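You operate a simulated robot arm through the tools that you are given. There is no shell and no other tool.

You are at the controls of a simulated robot arm. One attempt, no reset.

JOB
Take out the bandage roll expiring first, stow the tape and close up.
Fine: the roll goes on the counter, the tape box in its well; shut the lid, then both catches.

Only the result counts: the job must be done as asked and must still hold three seconds after the hand-in. Knocking over, shifting, dropping, spilling or breaking anything else fails it. A push-on lid holds only when it is set on centred and level and pressed home; a screw cap is set on level and turned clockwise until tight.

ROBOT AND FRAMES
A 6-joint arm with a two-finger gripper, fixed in place. Base frame: the origin is on the floor under the middle of its stand, x ahead of it, y to its left, z up; the work surface is at about z = 0.9. Units: m, rad, N and s.
With the tool pointing down near the work surface it reaches from about 0.14 to 0.68 m from the base axis. Its first joint turns from -1.152 to 1.152 rad. Payload 2.45 kg.
Tool frame: the origin (TCP) lies between the finger pads and is the grasp point; the fingertips stand 0.03 m ahead of it; z points along the fingers, y is the line along which they close. The gripper opens to 0.106 m; its body begins 0.079 m behind the TCP.
Orientation is told as [roll, pitch, yaw] about the base's x, y, z axes, in that order, counted from this pose: with the fingers straight down and closing along the base's y, the tool's x points along the base's -x, its y along +y and its z along -z.

CONTROLS
- The arm moves only by the tool nudge_tool. Its argument "deltas" is a list of rows, each a list of 7 numbers: the shift along the tool's x, y, z in m, then the turn, a rotation vector about the tool's x, y, z in rad, then the finger opening in m, from 0 to 0.106. In form: [[tx, ty, tz, ax, ay, az, jaw], ...]. A call has 1 to 20 rows; each row is the pose to reach, as a shift and turn from the pose commanded when the call began, along the tool's axes at that moment. Rows are played at 5 a second. More than 0.05 m and 0.15 rad between two rows, or a gripper value outside its range, and nothing of the call is played. A pose out of reach is approached as far as the arm can. The call stops where the force on the tool passes 40 N (or 10 N more than at its start, if that is more) or the arm is blocked; 0.2 s more then pass. Each finger travels about 0.153 m/s and halts on what it meets, pressing with about 41 N; the grip force reading is that of the motor and also rises with nothing between the fingers. The clock runs only during rows and for 0.2 s after the last one: add rows that repeat a pose to give the fingers time. The reply holds the time, the measured pose of the TCP, the force on the tool along the base axes, the opening and the grip force, in the units named above and with some noise, with the torque about the TCP (base axes, N m) and any sound that the robot's microphone picked up.
- Cameras (640 x 400 px; columns grow to the right, rows downward): "scene" is fixed at [0.0631, 0.4195, 1.4026]; the picture's right is [-0.69, -0.72, 0.00], its down [-0.41, 0.40, -0.82] and it looks along [0.59, -0.57, -0.57] (base axes); focal length 218 px, centre (320, 200). "wrist" rides on the gripper at [0.076, -0.002, -0.106] in the tool frame; the picture's right is [0.02, 1.00, 0.00], its down [-0.78, 0.02, -0.62] and it looks along [-0.62, 0.01, 0.78] (tool axes); focal length 247 px, centre (320, 200). There is no depth. A picture from a camera that has moved, and an enlarged one, comes with that camera's place and axes in the base frame and with its lens.
- grab_frame(camera): a new picture of that camera. The clock stands still meanwhile.
- zoom(camera, box): a new picture of the part [left, top, right, bottom] of that camera's present view, enlarged. The clock stands still meanwhile.
- close_job(): hands the job in; it is judged then, once.

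Nothing tells you positions but the pictures and the camera data. Unless the task says otherwise, let go and move clear before handing in.

The tools are called after "Emit:" as a command line: name --pt "numbers of a row" for each row, then --argument value for the rest, lists and objects as JSON in quotes. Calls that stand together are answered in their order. nudge_tool: Moves the arm, as the interface text tells. Its arguments: {"type":"object","properties":{"deltas":{"type":"array","items":{"type":"array","items":{"type":"number"}}}},"required":["deltas"]} The other tools are called the same way: grab_frame (camera) takes a picture; zoom (camera, box) takes an enlarged picture of a part of a camera's view; close_job () hands the job in.

At the start:

```text
time: 0.0
ee_pos: [0.297, -0.1291, 1.3093]
ee_rot: [-0.002, -0.002, -0.001]
ft_force: [-0.4, 0.0, 0.0]
moment: [0.02, 0.0, -0.03]
gripper_width: 0.106
gripper_force: 0.1
```

scene: 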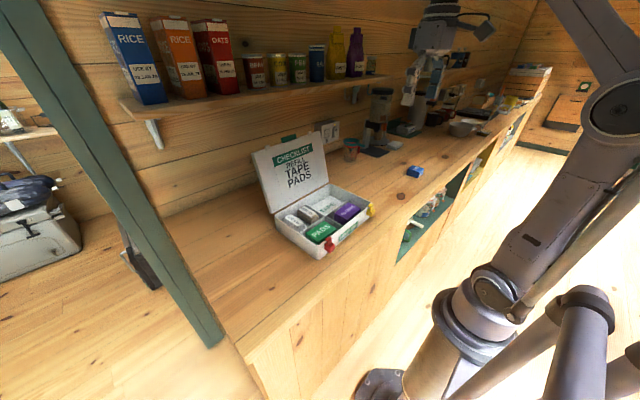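
wrist: 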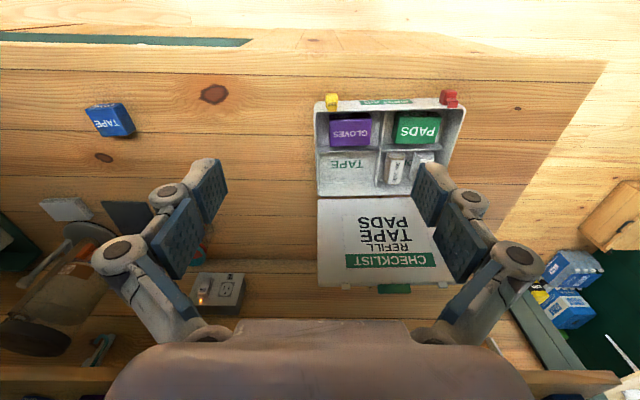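

I see an open first-aid kit with a green pads box, a purple gloves box, an empty TAPE well and some rolls, and a blue tape box on the counter. I'll zoom in to read the details before moving.

Emit:
zoom --camera "wrist" --box '[300, 80, 480, 200]'

Emit:
zoom --camera "scene" --box '[240, 120, 440, 270]'

Emit:
zoom --camera "wrist" --box '[60, 70, 240, 190]'

```text
3.33 times, centred on (390, 140) of wrist
camera zoom: at [0.2196, -0.131, 1.4158], right [-0.02, 1.0, 0.0], down [0.78, 0.02, 0.62], along [0.62, 0.01, -0.78], focal length 823 px, centre (87, 400)
```

zoom: 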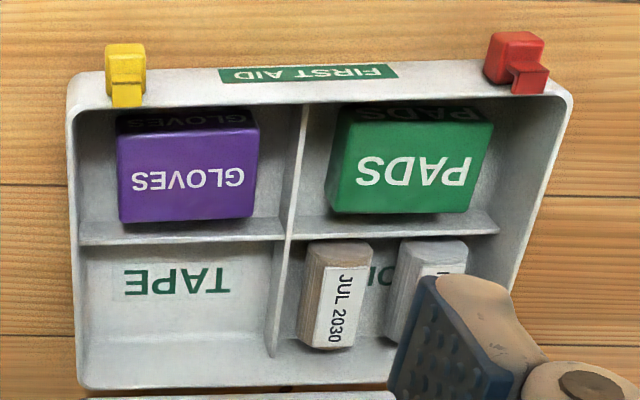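

```text
2.67 times, centred on (340, 195) of scene
camera zoom: at [0.0631, 0.4195, 1.4026], right [-0.69, -0.72, 0.0], down [-0.41, 0.4, -0.82], along [0.59, -0.57, -0.57], focal length 582 px, centre (267, 213)
```

zoom: 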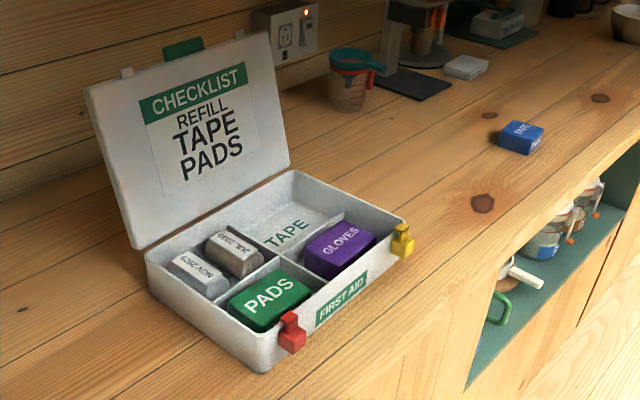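

```text
3.33 times, centred on (150, 130) of wrist
camera zoom: at [0.2196, -0.131, 1.4158], right [-0.02, 1.0, 0.0], down [0.78, 0.02, 0.62], along [0.62, 0.01, -0.78], focal length 823 px, centre (887, 433)
```

zoom: 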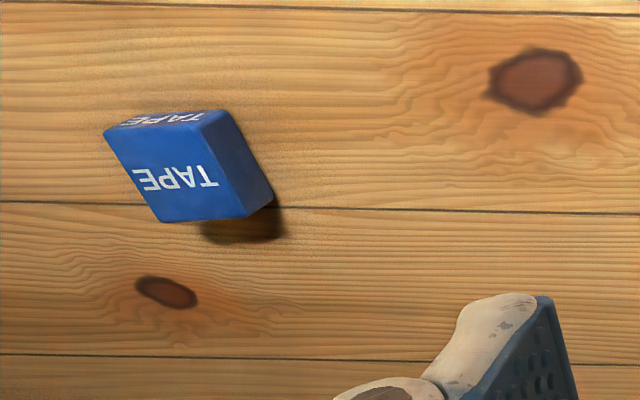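

Two bandage rolls are visible: one reads JUL 2030, the other NOV 20xx. I'll zoom harder to read it.

Emit:
zoom --camera "scene" --box '[280, 195, 340, 235]'

Emit:
zoom --camera "scene" --box '[310, 220, 380, 265]'

Emit:
zoom --camera "wrist" --box '[310, 80, 370, 120]'

Emit:
zoom --camera "scene" --box '[355, 190, 385, 220]'

```text
10.00 times, centred on (310, 215) of scene
camera zoom: at [0.0631, 0.4195, 1.4026], right [-0.69, -0.72, 0.0], down [-0.41, 0.4, -0.82], along [0.59, -0.57, -0.57], focal length 2183 px, centre (420, 50)
```

zoom: 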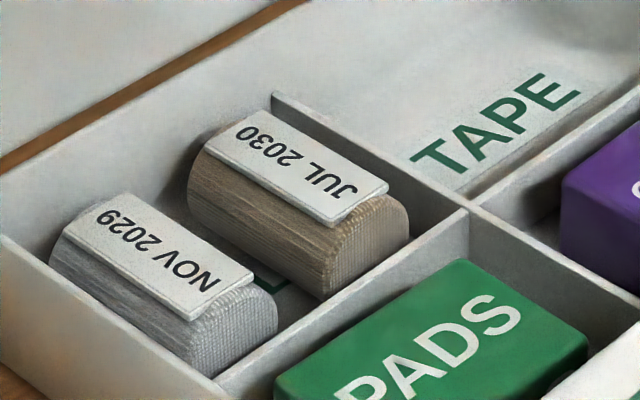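

```text
8.89 times, centred on (345, 242) of scene
camera zoom: at [0.0631, 0.4195, 1.4026], right [-0.69, -0.72, 0.0], down [-0.41, 0.4, -0.82], along [0.59, -0.57, -0.57], focal length 1940 px, centre (98, -178)
```

zoom: 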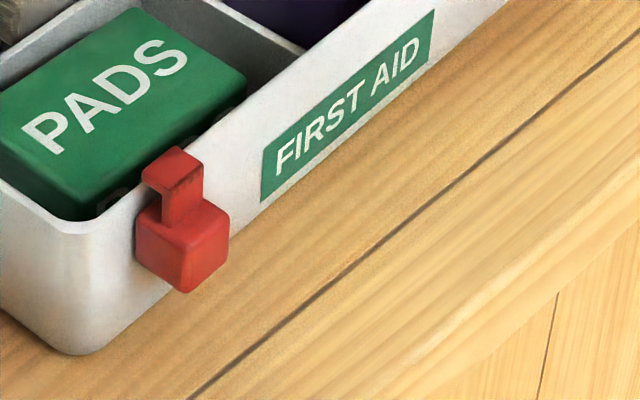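

```text
10.00 times, centred on (340, 100) of wrist
camera zoom: at [0.2196, -0.131, 1.4158], right [-0.02, 1.0, 0.0], down [0.78, 0.02, 0.62], along [0.62, 0.01, -0.78], focal length 2470 px, centre (120, 1200)
```

zoom: 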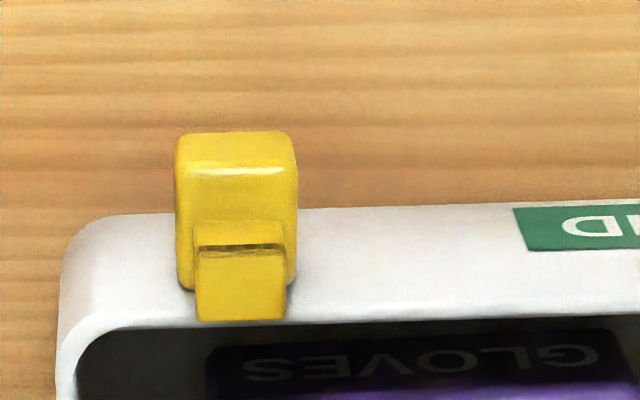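

```text
13.33 times, centred on (370, 205) of scene
camera zoom: at [0.0631, 0.4195, 1.4026], right [-0.69, -0.72, 0.0], down [-0.41, 0.4, -0.82], along [0.59, -0.57, -0.57], focal length 2910 px, centre (-347, 133)
```

zoom: 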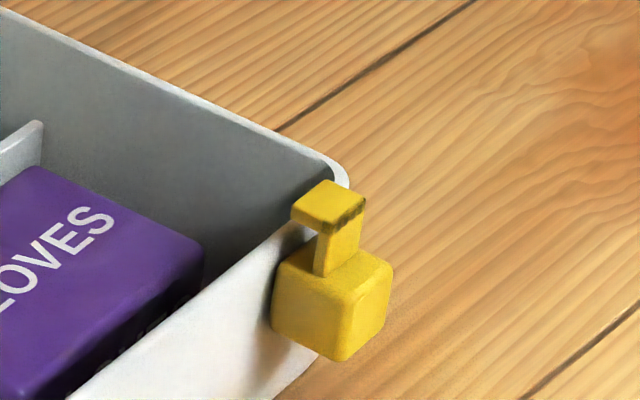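

The NOV 2029 roll (grey, +y side) expires before the JUL 2030 one, so that is the one to take out. Next I move the hand over the kit for a closer look to measure positions.

Emit:
nudge_tool --pt "0.008 0.022 0.018 0 0 0 0.106" --pt "0.016 0.044 0.036 0 0 0 0.106" --pt "0.024 0.066 0.054 0 0 0 0.106" --pt "0.032 0.088 0.072 0 0 0 0.106" --pt "0.04 0.11 0.09 0 0 0 0.106" --pt "0.047 0.13 0.11 0 0 0 0.106" --pt "0.047 0.13 0.11 0 0 0 0.106"

Emit:
grab_frame --camera "wrist"

Emit:
grab_frame --camera "scene"

```text
time: 1.6
ee_pos: [0.2507, 0.0007, 1.1985]
ee_rot: [0.0, -0.002, -0.001]
ft_force: [-0.1, -0.3, 0.1]
moment: [0.0, -0.03, -0.01]
gripper_width: 0.1059
gripper_force: 0.0
```

```text
taken
camera wrist: at [0.1721, -0.0005, 1.3057], right [-0.02, 1.0, 0.0], down [0.78, 0.02, 0.62], along [0.62, 0.01, -0.78], focal length 247 px, centre (320, 200)
```

wrist: 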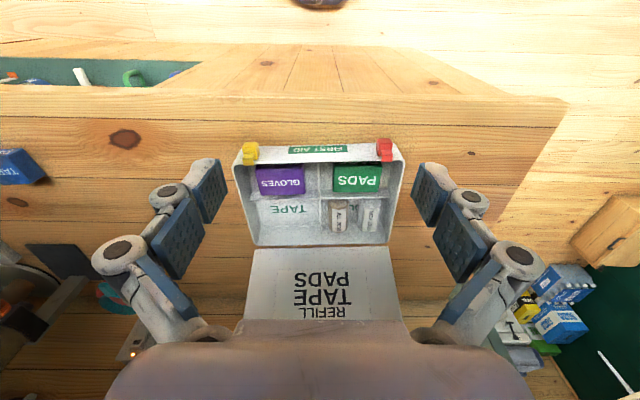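

```text
taken
```

scene: 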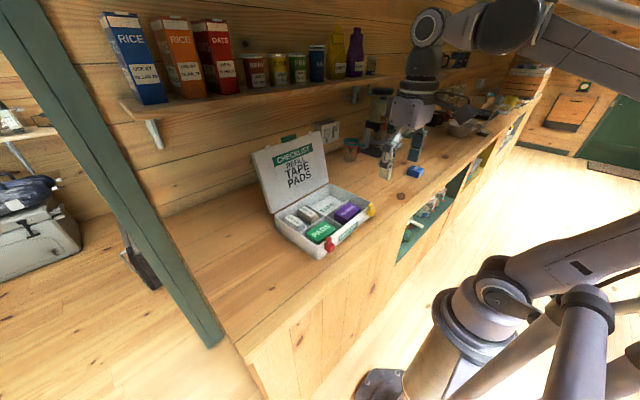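

The kit's front faces the base, spanning about y = -0.13 to +0.13, x ≈ 0.36 to 0.55, with the lid standing open at the back. I'll zoom for accurate measurements.

Emit:
zoom --camera "wrist" --box '[224, 130, 416, 250]'

Emit:
zoom --camera "wrist" --box '[224, 230, 416, 350]'

Emit:
zoom --camera "scene" --box '[240, 120, 400, 220]'

Emit:
zoom --camera "scene" --box '[256, 180, 384, 260]'

```text
3.33 times, centred on (320, 190) of wrist
camera zoom: at [0.1721, -0.0005, 1.3057], right [-0.02, 1.0, 0.0], down [0.78, 0.02, 0.62], along [0.62, 0.01, -0.78], focal length 823 px, centre (320, 233)
```

zoom: 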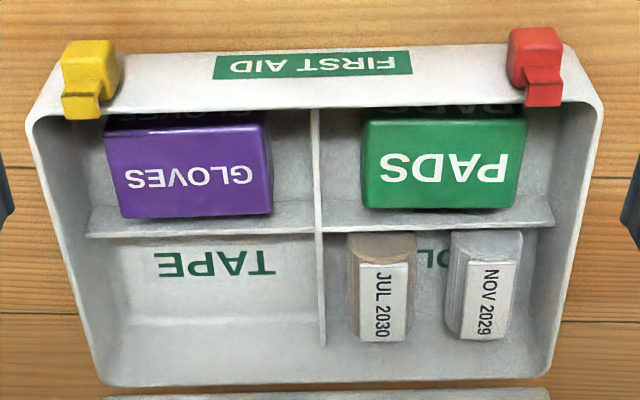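

```text
3.33 times, centred on (320, 290) of wrist
camera zoom: at [0.1721, -0.0005, 1.3057], right [-0.02, 1.0, 0.0], down [0.78, 0.02, 0.62], along [0.62, 0.01, -0.78], focal length 823 px, centre (320, -100)
```

zoom: 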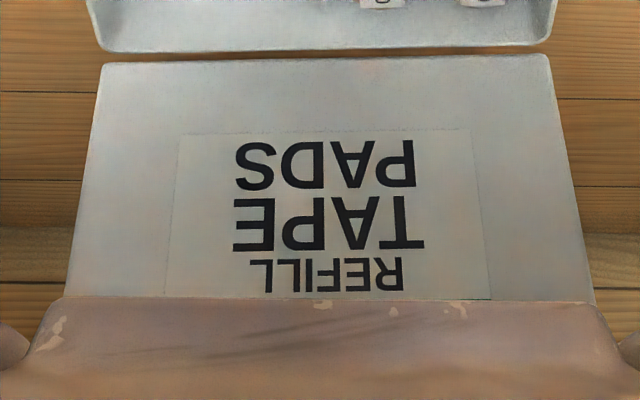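

```text
4.00 times, centred on (320, 170) of scene
camera zoom: at [0.0631, 0.4195, 1.4026], right [-0.69, -0.72, 0.0], down [-0.41, 0.4, -0.82], along [0.59, -0.57, -0.57], focal length 873 px, centre (320, 320)
```

zoom: 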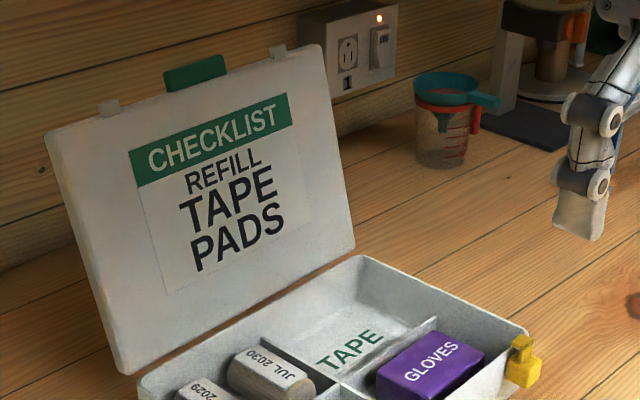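

```text
5.00 times, centred on (320, 220) of scene
camera zoom: at [0.0631, 0.4195, 1.4026], right [-0.69, -0.72, 0.0], down [-0.41, 0.4, -0.82], along [0.59, -0.57, -0.57], focal length 1091 px, centre (320, 100)
```

zoom: 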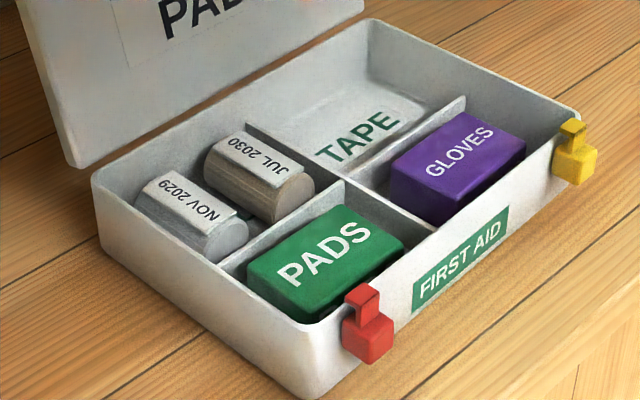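

Triangulation puts the kit rim at z≈0.962, with corners near (0.38,-0.137), (0.366,0.137), (0.567,-0.127), (0.555,0.150), a yaw of about +0.045. The NOV roll's label is at (0.505, 0.106, 0.951). Now I check the finger thickness and look at the rest of the scene.

Emit:
zoom --camera "wrist" --box '[400, 150, 496, 210]'

Emit:
zoom --camera "wrist" --box '[80, 140, 272, 260]'

Emit:
zoom --camera "scene" --box '[340, 70, 500, 190]'

Emit:
zoom --camera "wrist" --box '[0, 120, 128, 200]'

```text
6.67 times, centred on (448, 180) of wrist
camera zoom: at [0.1721, -0.0005, 1.3057], right [-0.02, 1.0, 0.0], down [0.78, 0.02, 0.62], along [0.62, 0.01, -0.78], focal length 1646 px, centre (-533, 333)
```

zoom: 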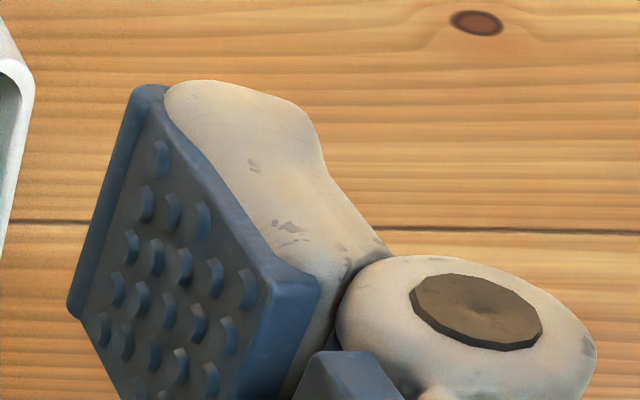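

```text
3.33 times, centred on (176, 200) of wrist
camera zoom: at [0.1721, -0.0005, 1.3057], right [-0.02, 1.0, 0.0], down [0.78, 0.02, 0.62], along [0.62, 0.01, -0.78], focal length 823 px, centre (800, 200)
```

zoom: 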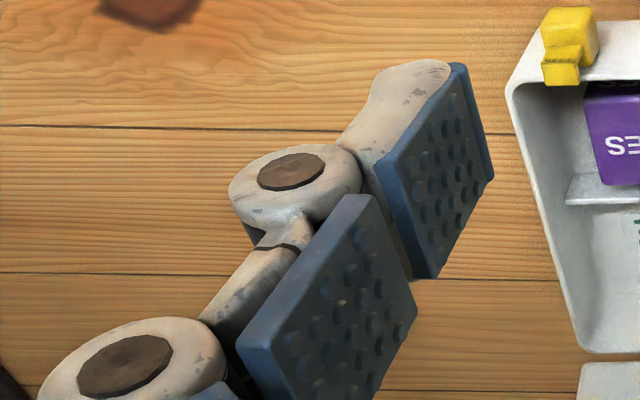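

```text
3.33 times, centred on (420, 130) of scene
camera zoom: at [0.0631, 0.4195, 1.4026], right [-0.69, -0.72, 0.0], down [-0.41, 0.4, -0.82], along [0.59, -0.57, -0.57], focal length 728 px, centre (-13, 433)
```

zoom: 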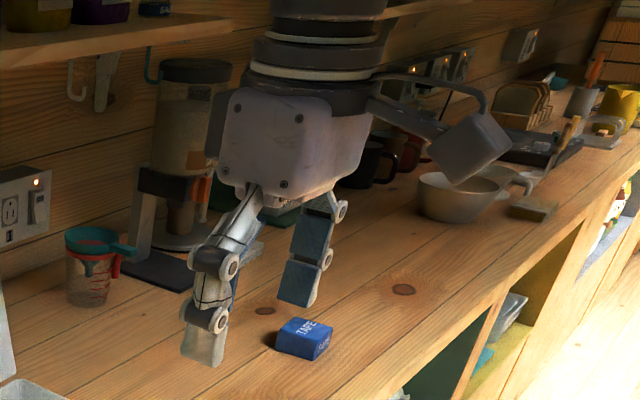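

```text
5.00 times, centred on (64, 160) of wrist
camera zoom: at [0.1721, -0.0005, 1.3057], right [-0.02, 1.0, 0.0], down [0.78, 0.02, 0.62], along [0.62, 0.01, -0.78], focal length 1235 px, centre (1600, 400)
```

zoom: 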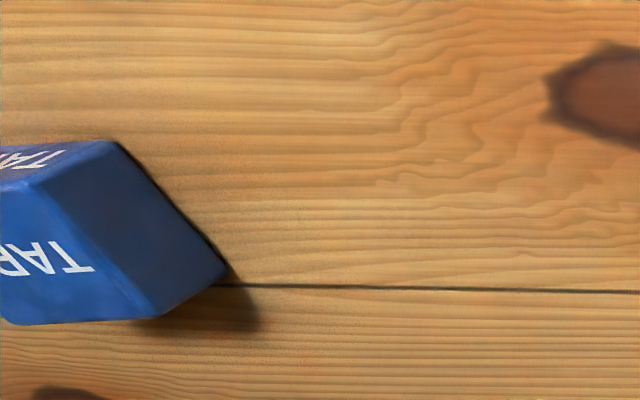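

The fingertips are roughly 15 mm thick at the tip, so the roll can be straddled in y with care. I move closer above the kit to measure the rolls and catches.

Emit:
nudge_tool --pt "-0.024 0.014 0.017 0 0 0 0.106" --pt "-0.048 0.028 0.034 0 0 0 0.106" --pt "-0.072 0.042 0.051 0 0 0 0.106" --pt "-0.096 0.056 0.068 0 0 0 0.106" --pt "-0.12 0.07 0.085 0 0 0 0.106" --pt "-0.145 0.085 0.102 0 0 0 0.106" --pt "-0.17 0.1 0.12 0 0 0 0.106" --pt "-0.17 0.1 0.12 0 0 0 0.106"

Emit:
grab_frame --camera "wrist"

Emit:
zoom --camera "scene" --box '[240, 120, 400, 220]'

```text
time: 3.4
ee_pos: [0.4205, 0.1016, 1.0792]
ee_rot: [0.001, -0.001, 0.001]
ft_force: [0.4, -0.6, 0.6]
moment: [-0.02, 0.02, -0.02]
gripper_width: 0.1058
gripper_force: 0.0
```

```text
taken
camera wrist: at [0.3434, 0.0991, 1.186], right [-0.02, 1.0, 0.0], down [0.78, 0.02, 0.62], along [0.62, 0.01, -0.78], focal length 247 px, centre (320, 200)
```

wrist: 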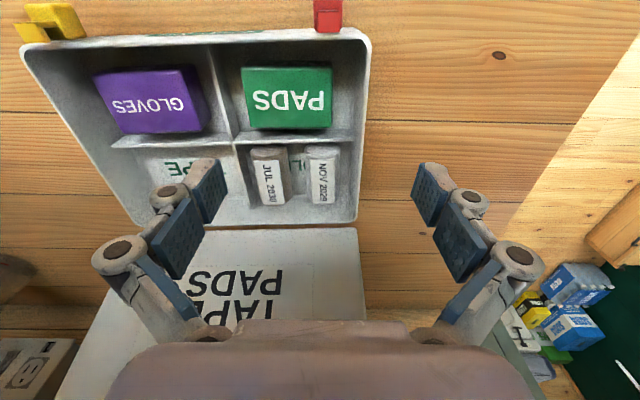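

```text
4.00 times, centred on (320, 170) of scene
camera zoom: at [0.0632, 0.4195, 1.4026], right [-0.69, -0.72, 0.0], down [-0.41, 0.4, -0.82], along [0.59, -0.57, -0.57], focal length 873 px, centre (320, 320)
```

zoom: 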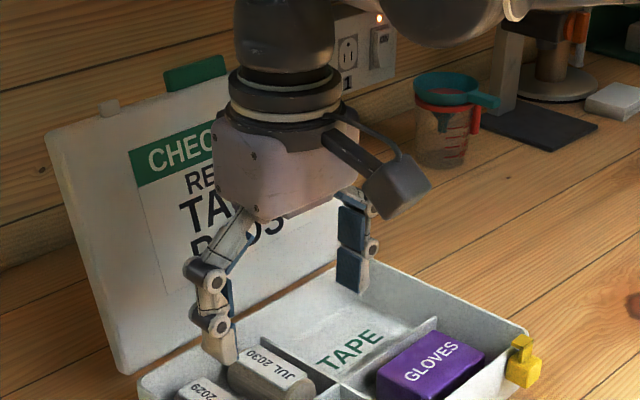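

I zoom in on the rolls and the catches from this closer position.

Emit:
zoom --camera "wrist" --box '[230, 130, 358, 210]'

Emit:
zoom --camera "wrist" --box '[270, 0, 398, 80]'

Emit:
zoom --camera "scene" --box '[310, 225, 374, 265]'

Emit:
zoom --camera "wrist" --box '[0, 0, 128, 80]'

```text
5.00 times, centred on (294, 170) of wrist
camera zoom: at [0.3434, 0.0991, 1.186], right [-0.02, 1.0, 0.0], down [0.78, 0.02, 0.62], along [0.62, 0.01, -0.78], focal length 1235 px, centre (450, 350)
```

zoom: 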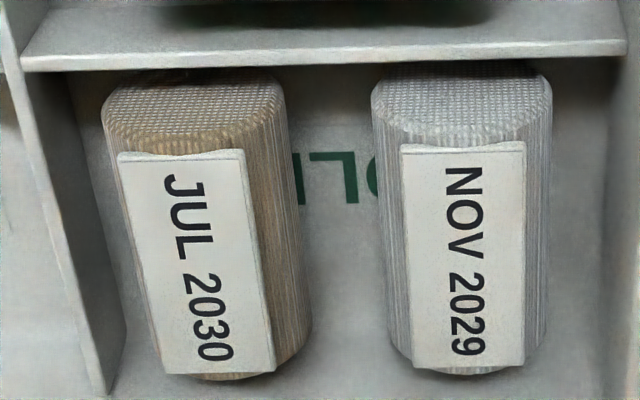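

```text
5.00 times, centred on (334, 40) of wrist
camera zoom: at [0.3434, 0.0991, 1.186], right [-0.02, 1.0, 0.0], down [0.78, 0.02, 0.62], along [0.62, 0.01, -0.78], focal length 1235 px, centre (250, 1000)
```

zoom: 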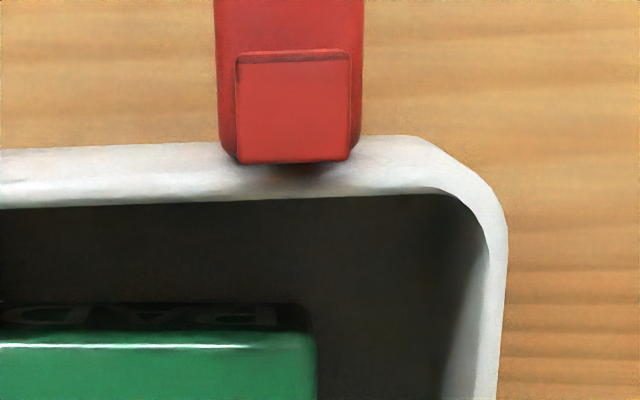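

```text
10.00 times, centred on (342, 245) of scene
camera zoom: at [0.0632, 0.4195, 1.4026], right [-0.69, -0.72, 0.0], down [-0.41, 0.4, -0.82], along [0.59, -0.57, -0.57], focal length 2183 px, centre (100, -250)
```

zoom: 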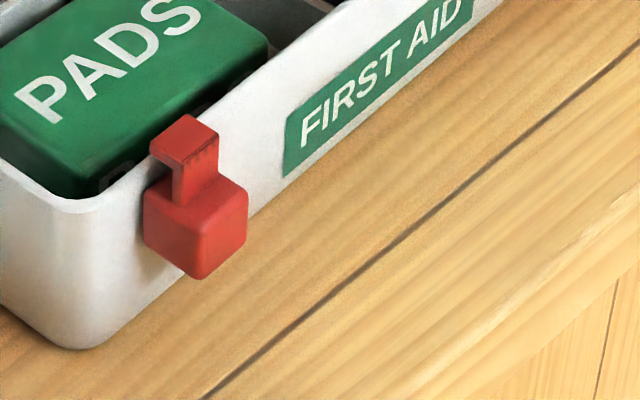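

```text
5.00 times, centred on (64, 40) of wrist
camera zoom: at [0.3434, 0.0991, 1.186], right [-0.02, 1.0, 0.0], down [0.78, 0.02, 0.62], along [0.62, 0.01, -0.78], focal length 1235 px, centre (1600, 1000)
```

zoom: 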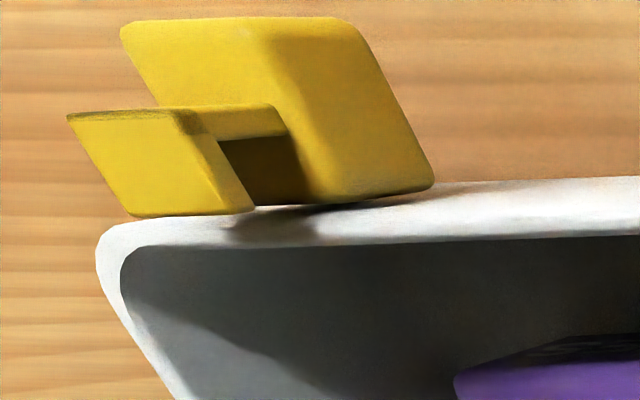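

The NOV roll centre is at about (0.504, 0.106), 41 mm wide, with about 20 mm gap to the other roll and about 17 mm to the wall. I'll narrow the fingers to 0.046 here and yaw +0.05 to match the kit, then check where the tips are.

Emit:
nudge_tool --pt "0 0 0 0 0 -0.025 0.075" --pt "0 0 0 0 0 -0.05 0.046" --pt "0 0 0 0 0 -0.05 0.046" --pt "0 0 0 0 0 -0.05 0.046"

Emit:
grab_frame --camera "wrist"

Emit:
zoom --camera "wrist" --box '[240, 130, 400, 230]'

```text
time: 4.4
ee_pos: [0.4207, 0.1014, 1.0792]
ee_rot: [-0.001, -0.002, 0.051]
ft_force: [-0.1, -0.1, 0.3]
moment: [0.01, 0.02, 0.03]
gripper_width: 0.046
gripper_force: 0.2
```

```text
taken
camera wrist: at [0.3434, 0.0957, 1.1864], right [-0.07, 1.0, 0.0], down [0.78, 0.06, 0.62], along [0.62, 0.05, -0.78], focal length 247 px, centre (320, 200)
```

wrist: 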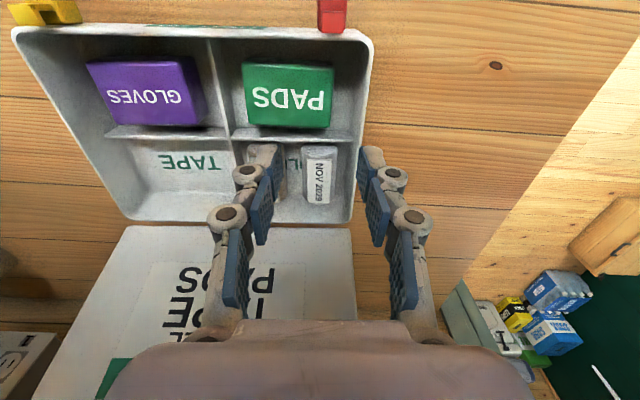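

```text
4.00 times, centred on (320, 180) of wrist
camera zoom: at [0.3434, 0.0957, 1.1864], right [-0.07, 1.0, 0.0], down [0.78, 0.06, 0.62], along [0.62, 0.05, -0.78], focal length 988 px, centre (320, 280)
```

zoom: 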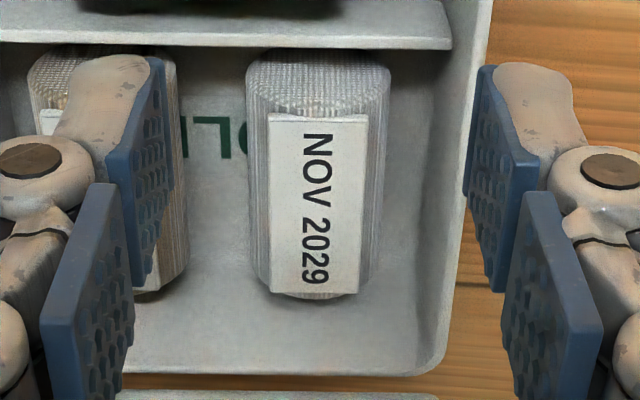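

The tips extend about 27 mm past the TCP at this opening and the knuckles bulge outwards, so the right-hand wall gap is critical. I lower and shift so the camera looks edge-on along that wall to measure it well.

Emit:
nudge_tool --pt "0.003 0.012 0.015 0 0 0 0.046" --pt "0.006 0.024 0.03 0 0 0 0.046" --pt "0.0083 0.0345 0.045 0 0 0 0.046" --pt "0.0083 0.0345 0.045 0 0 0 0.046"

Emit:
grab_frame --camera "wrist"

Emit:
zoom --camera "wrist" --box '[224, 110, 384, 210]'

Emit:
zoom --camera "scene" --box '[270, 170, 350, 220]'

```text
time: 5.4
ee_pos: [0.411, 0.1364, 1.0347]
ee_rot: [0.001, -0.001, 0.051]
ft_force: [0.5, 0.9, 0.4]
moment: [0.03, 0.0, 0.01]
gripper_width: 0.0458
gripper_force: 0.1
```

```text
taken
camera wrist: at [0.3321, 0.1296, 1.1417], right [-0.07, 1.0, 0.0], down [0.78, 0.06, 0.62], along [0.62, 0.05, -0.78], focal length 247 px, centre (320, 200)
```

wrist: 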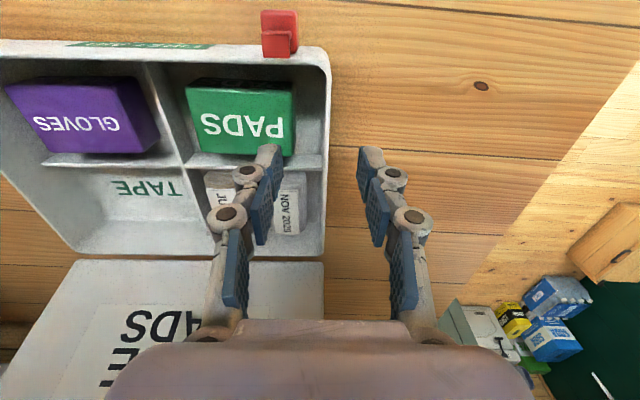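

```text
4.00 times, centred on (304, 160) of wrist
camera zoom: at [0.3321, 0.1296, 1.1417], right [-0.07, 1.0, 0.0], down [0.78, 0.06, 0.62], along [0.62, 0.05, -0.78], focal length 988 px, centre (384, 360)
```

zoom: 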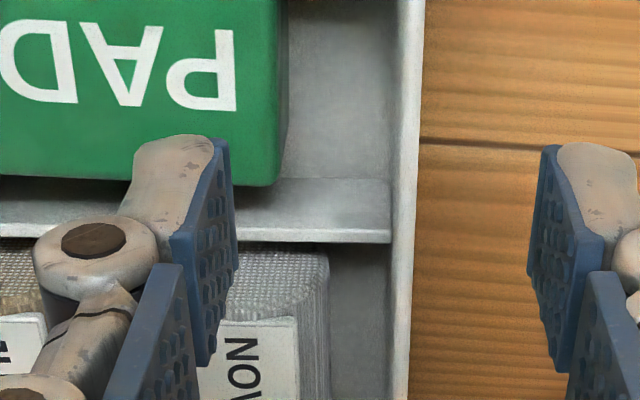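

```text
8.00 times, centred on (310, 195) of scene
camera zoom: at [0.0631, 0.4195, 1.4026], right [-0.69, -0.72, 0.0], down [-0.41, 0.4, -0.82], along [0.59, -0.57, -0.57], focal length 1746 px, centre (400, 240)
```

zoom: 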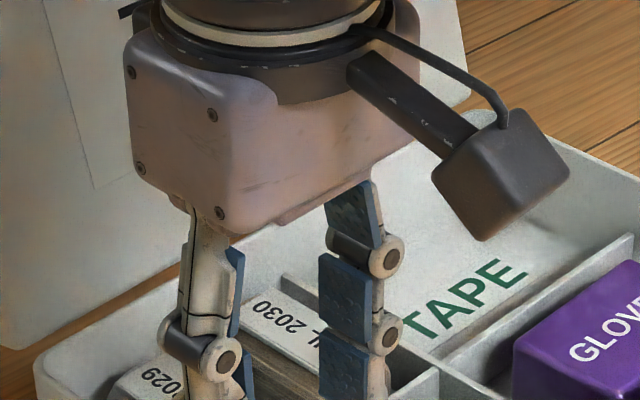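

Wall inner face at x≈0.505 is y≈0.142 and the JUL roll edge is y≈0.065, so there is about 2 mm slack around each finger. A 0.13 rad roll tilt keeps the right knuckle off the wall; I go to a pre-grasp 5 cm back along the tilted axis.

Emit:
nudge_tool --pt "-0.022 -0.012 0.008 -0.03 0 0 0.0445" --pt "-0.044 -0.024 0.016 -0.06 0 0 0.0445" --pt "-0.066 -0.036 0.025 -0.1 0 0 0.0445" --pt "-0.0887 -0.0473 0.0331 -0.13 0 0 0.0445" --pt "-0.0887 -0.0473 0.0331 -0.13 0 0 0.0445"

Emit:
grab_frame --camera "wrist"

Emit:
zoom --camera "wrist" --box '[240, 110, 400, 210]'

Emit:
zoom --camera "scene" --box '[270, 170, 350, 220]'

```text
time: 6.6
ee_pos: [0.5022, 0.093, 1.0003]
ee_rot: [0.131, -0.002, 0.05]
ft_force: [0.3, -1.0, 0.5]
moment: [-0.02, -0.02, -0.03]
gripper_width: 0.0447
gripper_force: 0.1
```

```text
taken
camera wrist: at [0.4248, 0.0724, 1.106], right [-0.07, 0.99, 0.13], down [0.78, -0.03, 0.62], along [0.62, 0.15, -0.77], focal length 247 px, centre (320, 200)
```

wrist: 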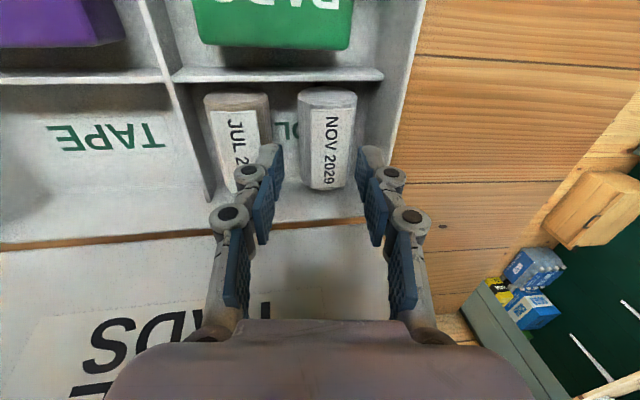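

```text
4.00 times, centred on (320, 160) of wrist
camera zoom: at [0.4248, 0.0724, 1.106], right [-0.07, 0.99, 0.13], down [0.78, -0.03, 0.62], along [0.62, 0.15, -0.77], focal length 988 px, centre (320, 360)
```

zoom: 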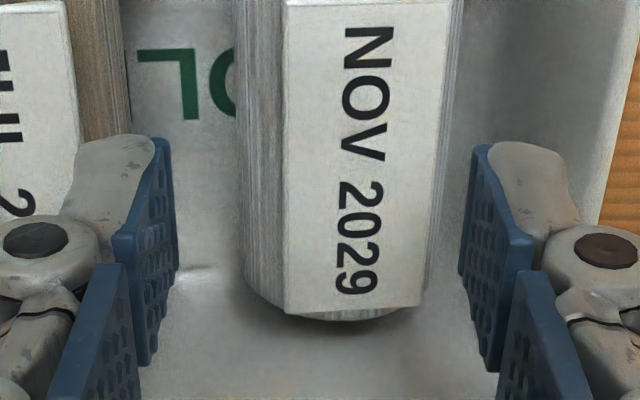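

```text
8.00 times, centred on (310, 195) of scene
camera zoom: at [0.0632, 0.4195, 1.4026], right [-0.69, -0.72, 0.0], down [-0.41, 0.4, -0.82], along [0.59, -0.57, -0.57], focal length 1746 px, centre (400, 240)
```

zoom: 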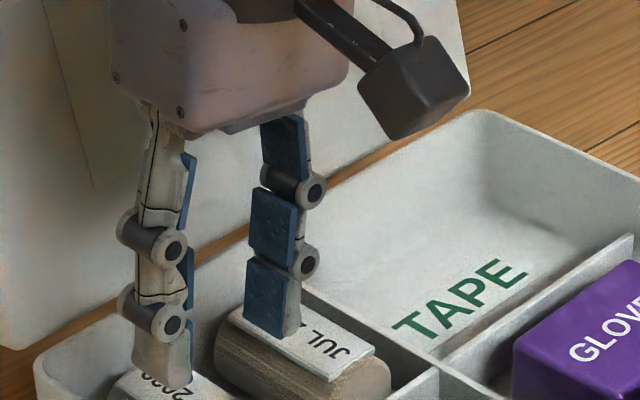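

Alignment looks right: roll centre is about 3 mm right of the grip centre, with JUL and the wall either side. I shift 1.2 mm right, narrow slightly to 0.043, and descend part of the way along the tool axis while watching forces.

Emit:
nudge_tool --pt "0 0.0012 0.008 0 0 0 0.043" --pt "0 0.0012 0.016 0 0 0 0.043" --pt "0 0.0012 0.024 0 0 0 0.043" --pt "0 0.0012 0.03 0 0 0 0.043" --pt "0 0.0012 0.03 0 0 0 0.043"

Emit:
zoom --camera "wrist" --box '[240, 110, 400, 210]'

Emit:
zoom --camera "scene" --box '[270, 180, 350, 230]'

```text
time: 7.8
ee_pos: [0.5015, 0.1002, 0.9723]
ee_rot: [0.132, -0.001, 0.052]
ft_force: [1.2, 1.2, 0.1]
moment: [-0.01, -0.01, -0.04]
gripper_width: 0.0431
gripper_force: 0.1
```

```text
4.00 times, centred on (320, 160) of wrist
camera zoom: at [0.4247, 0.0788, 1.0776], right [-0.07, 0.99, 0.13], down [0.78, -0.02, 0.62], along [0.62, 0.15, -0.77], focal length 988 px, centre (320, 360)
```

zoom: 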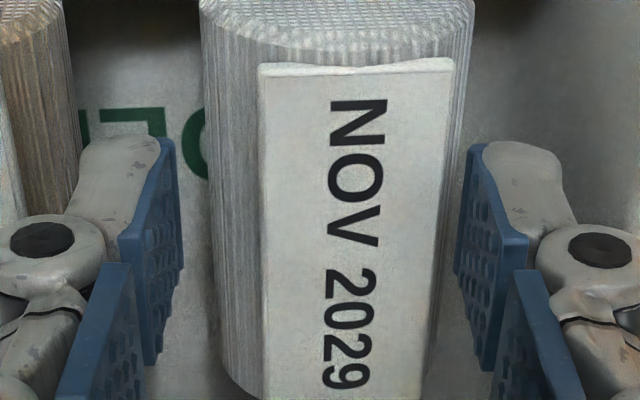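

```text
8.00 times, centred on (310, 205) of scene
camera zoom: at [0.0631, 0.4195, 1.4026], right [-0.69, -0.72, 0.0], down [-0.41, 0.4, -0.82], along [0.59, -0.57, -0.57], focal length 1746 px, centre (400, 160)
```

zoom: 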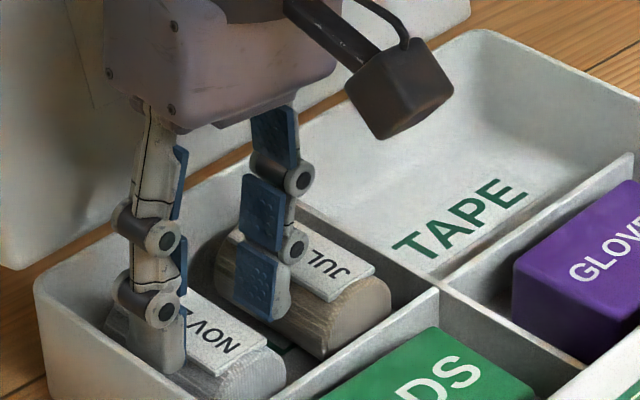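

No contact so far; the tips are beside the roll's shoulders. I continue down in small steps.

Emit:
nudge_tool --pt "0 0 0.004 0 0 0 0.043" --pt "0 0 0.008 0 0 0 0.043" --pt "0 0 0.012 0 0 0 0.043" --pt "0 0 0.012 0 0 0 0.043"

Emit:
zoom --camera "wrist" --box '[240, 110, 400, 210]'

Emit:
zoom --camera "scene" --box '[270, 180, 350, 230]'

```text
time: 8.8
ee_pos: [0.5007, 0.1003, 0.9601]
ee_rot: [0.13, -0.002, 0.051]
ft_force: [0.1, 2.2, 6.1]
moment: [0.21, 0.0, 0.01]
gripper_width: 0.0458
gripper_force: 2.5
```

```text
4.00 times, centred on (320, 160) of wrist
camera zoom: at [0.4248, 0.0799, 1.0661], right [-0.07, 0.99, 0.13], down [0.78, -0.03, 0.62], along [0.62, 0.15, -0.77], focal length 988 px, centre (320, 360)
```

zoom: 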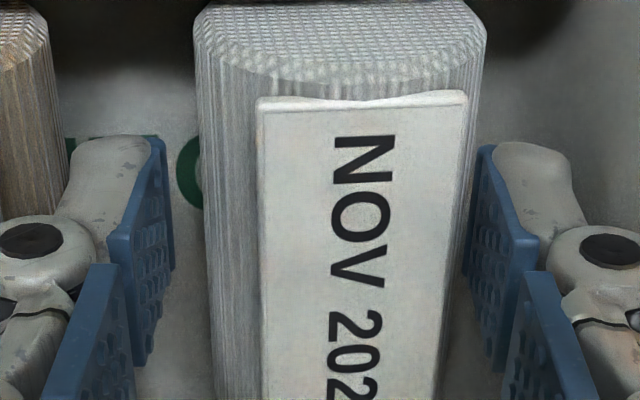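

```text
8.00 times, centred on (310, 205) of scene
camera zoom: at [0.063, 0.4195, 1.4026], right [-0.69, -0.72, 0.0], down [-0.41, 0.4, -0.82], along [0.59, -0.57, -0.57], focal length 1746 px, centre (400, 160)
```

zoom: 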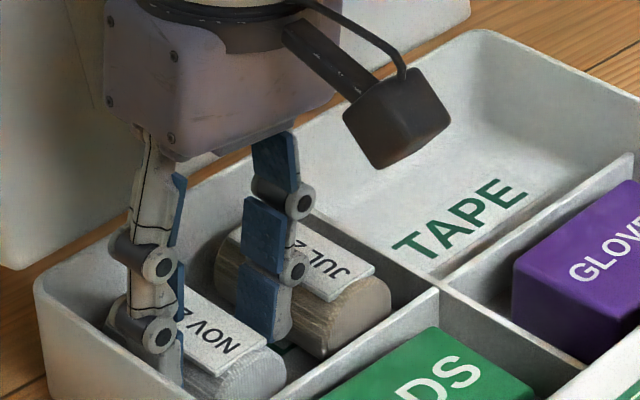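

The right pad is touching the roll's shoulder (6 N, fingers spread slightly). I open to 0.0465 and continue down the last 8 mm slowly.

Emit:
nudge_tool --pt "0 0 0 0 0 0 0.0465" --pt "0 0.0003 0.003 0 0 0 0.0465" --pt "0 0.0003 0.006 0 0 0 0.0465" --pt "0 0.0003 0.008 0 0 0 0.0465" --pt "0 0.0003 0.008 0 0 0 0.0465"

Emit:
zoom --camera "wrist" --box '[240, 110, 400, 210]'

Emit:
zoom --camera "scene" --box '[270, 180, 350, 230]'

```text
time: 10.0
ee_pos: [0.5014, 0.1001, 0.9522]
ee_rot: [0.13, -0.001, 0.052]
ft_force: [0.7, 0.5, -0.4]
moment: [0.02, 0.0, -0.01]
gripper_width: 0.0464
gripper_force: 0.1
```

```text
4.00 times, centred on (320, 160) of wrist
camera zoom: at [0.4244, 0.081, 1.0577], right [-0.07, 0.99, 0.13], down [0.78, -0.02, 0.62], along [0.62, 0.15, -0.77], focal length 988 px, centre (320, 360)
```

zoom: 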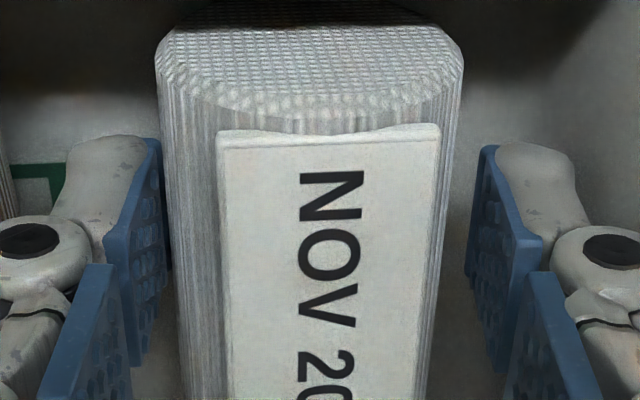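

```text
8.00 times, centred on (310, 205) of scene
camera zoom: at [0.0631, 0.4195, 1.4026], right [-0.69, -0.72, 0.0], down [-0.41, 0.4, -0.82], along [0.59, -0.57, -0.57], focal length 1746 px, centre (400, 160)
```

zoom: 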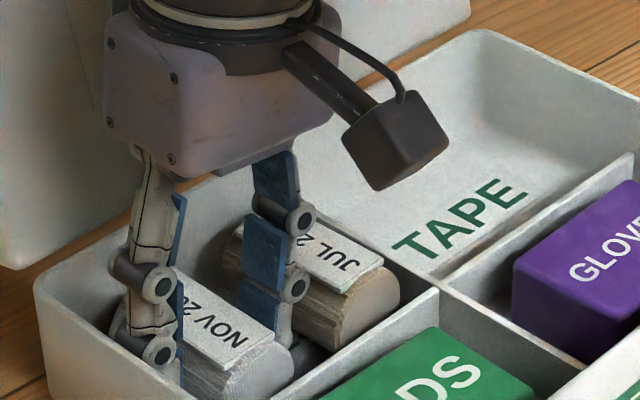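

Fingers are fully beside the roll with no load. Now I close on the roll and check the grip.

Emit:
nudge_tool --pt "0 0 0 0 0 0 0.04" --pt "0 0 0 0 0 0 0.036" --pt "0 0 0 0 0 0 0.034" --pt "0 0 0 0 0 0 0.034"

Emit:
zoom --camera "wrist" --box '[240, 110, 400, 210]'

Emit:
zoom --camera "scene" --box '[270, 180, 350, 230]'

```text
time: 11.0
ee_pos: [0.5011, 0.1014, 0.9526]
ee_rot: [0.131, -0.002, 0.05]
ft_force: [0.5, -0.2, -0.4]
moment: [0.01, -0.02, 0.02]
gripper_width: 0.0409
gripper_force: 40.7
```

```text
4.00 times, centred on (320, 160) of wrist
camera zoom: at [0.4244, 0.081, 1.0579], right [-0.07, 0.99, 0.13], down [0.78, -0.02, 0.62], along [0.62, 0.15, -0.77], focal length 988 px, centre (320, 360)
```

zoom: 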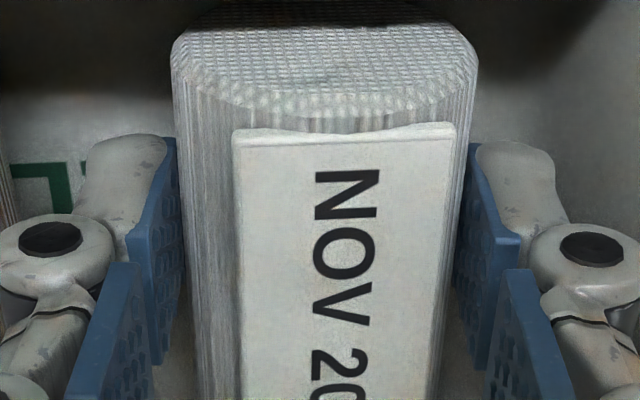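

```text
8.00 times, centred on (310, 205) of scene
camera zoom: at [0.0631, 0.4195, 1.4026], right [-0.69, -0.72, 0.0], down [-0.41, 0.4, -0.82], along [0.59, -0.57, -0.57], focal length 1746 px, centre (400, 160)
```

zoom: 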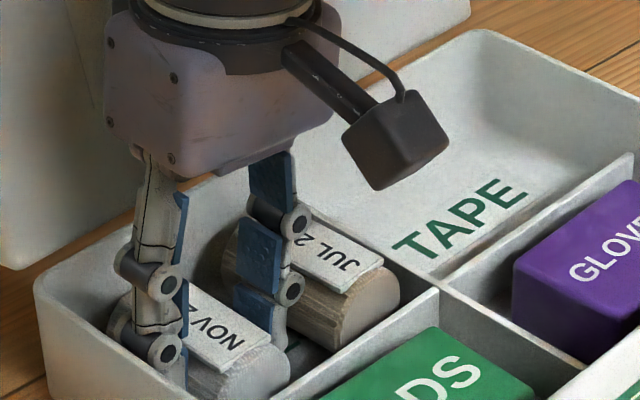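

The roll is held firmly (0.041 m, 41 N). I lift it out along the tool axis and then straight up.

Emit:
nudge_tool --pt "0 0 -0.006 0 0 0 0.034" --pt "0 0 -0.014 0 0 0 0.034" --pt "0 0 -0.024 0 0 0 0.034" --pt "0 0 -0.036 0 0 0 0.034" --pt "0 0 -0.05 0 0 0 0.034" --pt "0 0 -0.07 0 0 0 0.034" --pt "0 0 -0.09 0 0 0 0.034" --pt "0 0 -0.11 0 0 0 0.034" --pt "0 0 -0.11 0 0 0 0.034"

Emit:
grab_frame --camera "wrist"

Emit:
zoom --camera "scene" --box '[260, 160, 388, 240]'

```text
time: 13.0
ee_pos: [0.5028, 0.086, 1.0624]
ee_rot: [0.13, -0.001, 0.049]
ft_force: [-0.2, -0.2, -1.1]
moment: [0.02, -0.02, 0.01]
gripper_width: 0.0409
gripper_force: 40.8
```

```text
taken
camera wrist: at [0.4251, 0.0663, 1.1674], right [-0.07, 0.99, 0.13], down [0.78, -0.02, 0.62], along [0.62, 0.15, -0.77], focal length 247 px, centre (320, 200)
```

wrist: 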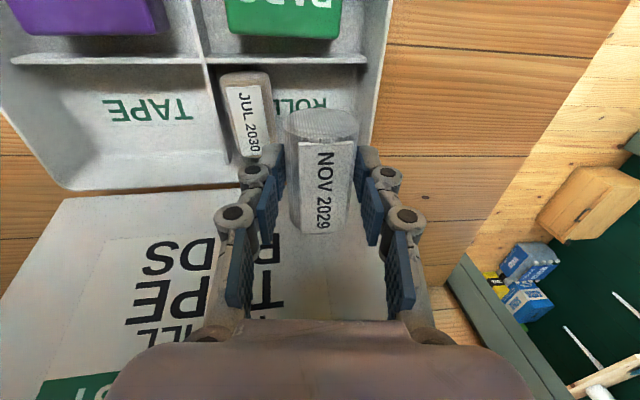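

```text
5.00 times, centred on (324, 200) of scene
camera zoom: at [0.0632, 0.4195, 1.4026], right [-0.69, -0.72, 0.0], down [-0.41, 0.4, -0.82], along [0.59, -0.57, -0.57], focal length 1091 px, centre (300, 200)
```

zoom: 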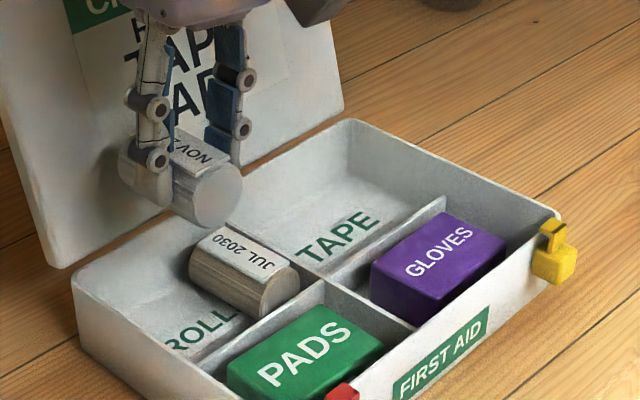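

The roll is out cleanly. I carry it to the free counter on the +y side, levelling the hand on the way.

Emit:
nudge_tool --pt "0.0074 0.029 0.0038 0.02 0 0 0.034" --pt "0.0147 0.058 0.0076 0.04 0 0 0.034" --pt "0.0221 0.0875 0.0115 0.065 0 0 0.034" --pt "0.0295 0.117 0.0153 0.09 0 0 0.034" --pt "0.0368 0.146 0.0191 0.11 0 0 0.034" --pt "0.0442 0.175 0.0229 0.13 0 0 0.034" --pt "0.0442 0.175 0.0229 0.13 0 0 0.034" --pt "0.0442 0.175 0.0229 0.13 0 0 0.034"

Emit:
grab_frame --camera "wrist"

Emit:
grab_frame --camera "scene"

```text
time: 14.8
ee_pos: [0.4481, 0.2621, 1.0636]
ee_rot: [-0.002, -0.001, 0.052]
ft_force: [-0.2, 0.3, -1.1]
moment: [0.03, 0.02, 0.01]
gripper_width: 0.0411
gripper_force: 40.9
```

```text
taken
camera wrist: at [0.371, 0.2553, 1.1702], right [-0.07, 1.0, 0.0], down [0.78, 0.06, 0.62], along [0.62, 0.04, -0.78], focal length 247 px, centre (320, 200)
```

wrist: 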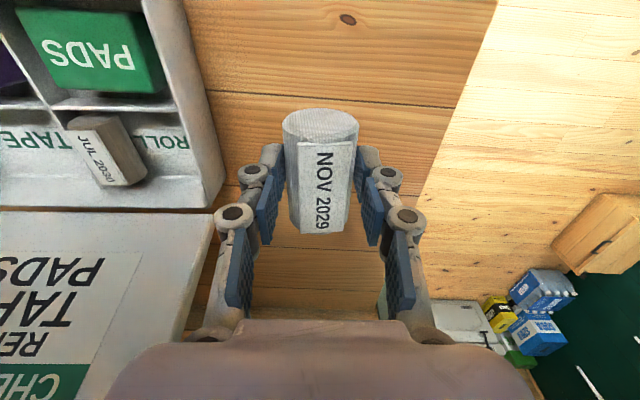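

```text
taken
```

scene: 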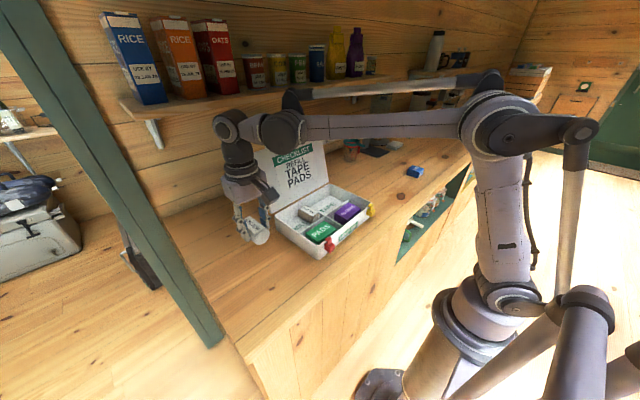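

Clear counter below. I lower the roll to just above the surface.

Emit:
nudge_tool --pt "0 0 0.02 0 0 0 0.034" --pt "0 0 0.04 0 0 0 0.034" --pt "0 0 0.06 0 0 0 0.034" --pt "0 0 0.08 0 0 0 0.034" --pt "0 0 0.095 0 0 0 0.034" --pt "0 0 0.105 0 0 0 0.034" --pt "0 0 0.112 0 0 0 0.034" --pt "0 0 0.115 0 0 0 0.034" --pt "0 0 0.115 0 0 0 0.034"

Emit:
zoom --camera "scene" --box '[220, 190, 300, 260]'

```text
time: 16.8
ee_pos: [0.4492, 0.2604, 0.9476]
ee_rot: [-0.001, -0.003, 0.051]
ft_force: [0.8, -0.9, 11.1]
moment: [0.01, -0.14, -0.03]
gripper_width: 0.041
gripper_force: 40.7
```

```text
5.71 times, centred on (260, 225) of scene
camera zoom: at [0.063, 0.4194, 1.4027], right [-0.69, -0.72, 0.0], down [-0.41, 0.4, -0.82], along [0.59, -0.57, -0.57], focal length 1247 px, centre (663, 57)
```

zoom: 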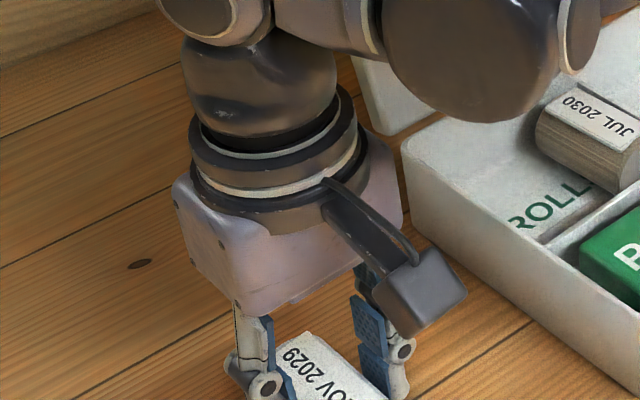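

The roll touches the counter (11 N). I ease up 0.8 mm and open the fingers gradually to release it.

Emit:
nudge_tool --pt "0 0 -0.0008 0 0 0 0.034" --pt "0 0 -0.0008 0 0 0 0.039" --pt "0 0 -0.0008 0 0 0 0.041" --pt "0 0 -0.0008 0 0 0 0.042" --pt "0 0 -0.0008 0 0 0 0.044" --pt "0 0 -0.0008 0 0 0 0.047" --pt "0 0 -0.0008 0 0 0 0.05" --pt "0 0 -0.0008 0 0 0 0.05"

Emit:
grab_frame --camera "wrist"

```text
time: 18.6
ee_pos: [0.4485, 0.2615, 0.9479]
ee_rot: [0.001, 0.001, 0.051]
ft_force: [-0.9, -0.2, -0.1]
moment: [0.01, -0.01, -0.05]
gripper_width: 0.0503
gripper_force: 0.1
```

```text
taken
camera wrist: at [0.371, 0.2546, 1.0539], right [-0.07, 1.0, 0.0], down [0.78, 0.06, 0.62], along [0.62, 0.05, -0.78], focal length 247 px, centre (320, 200)
```

wrist: 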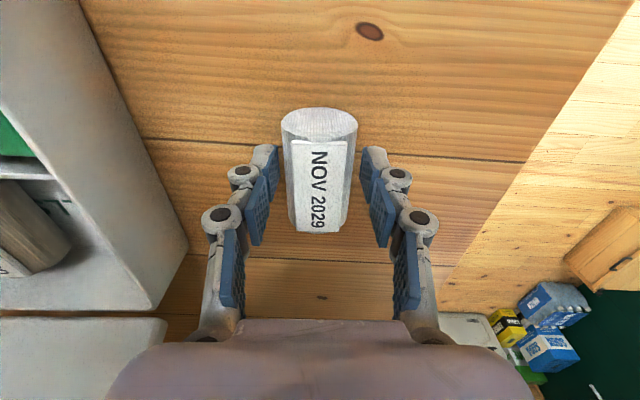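

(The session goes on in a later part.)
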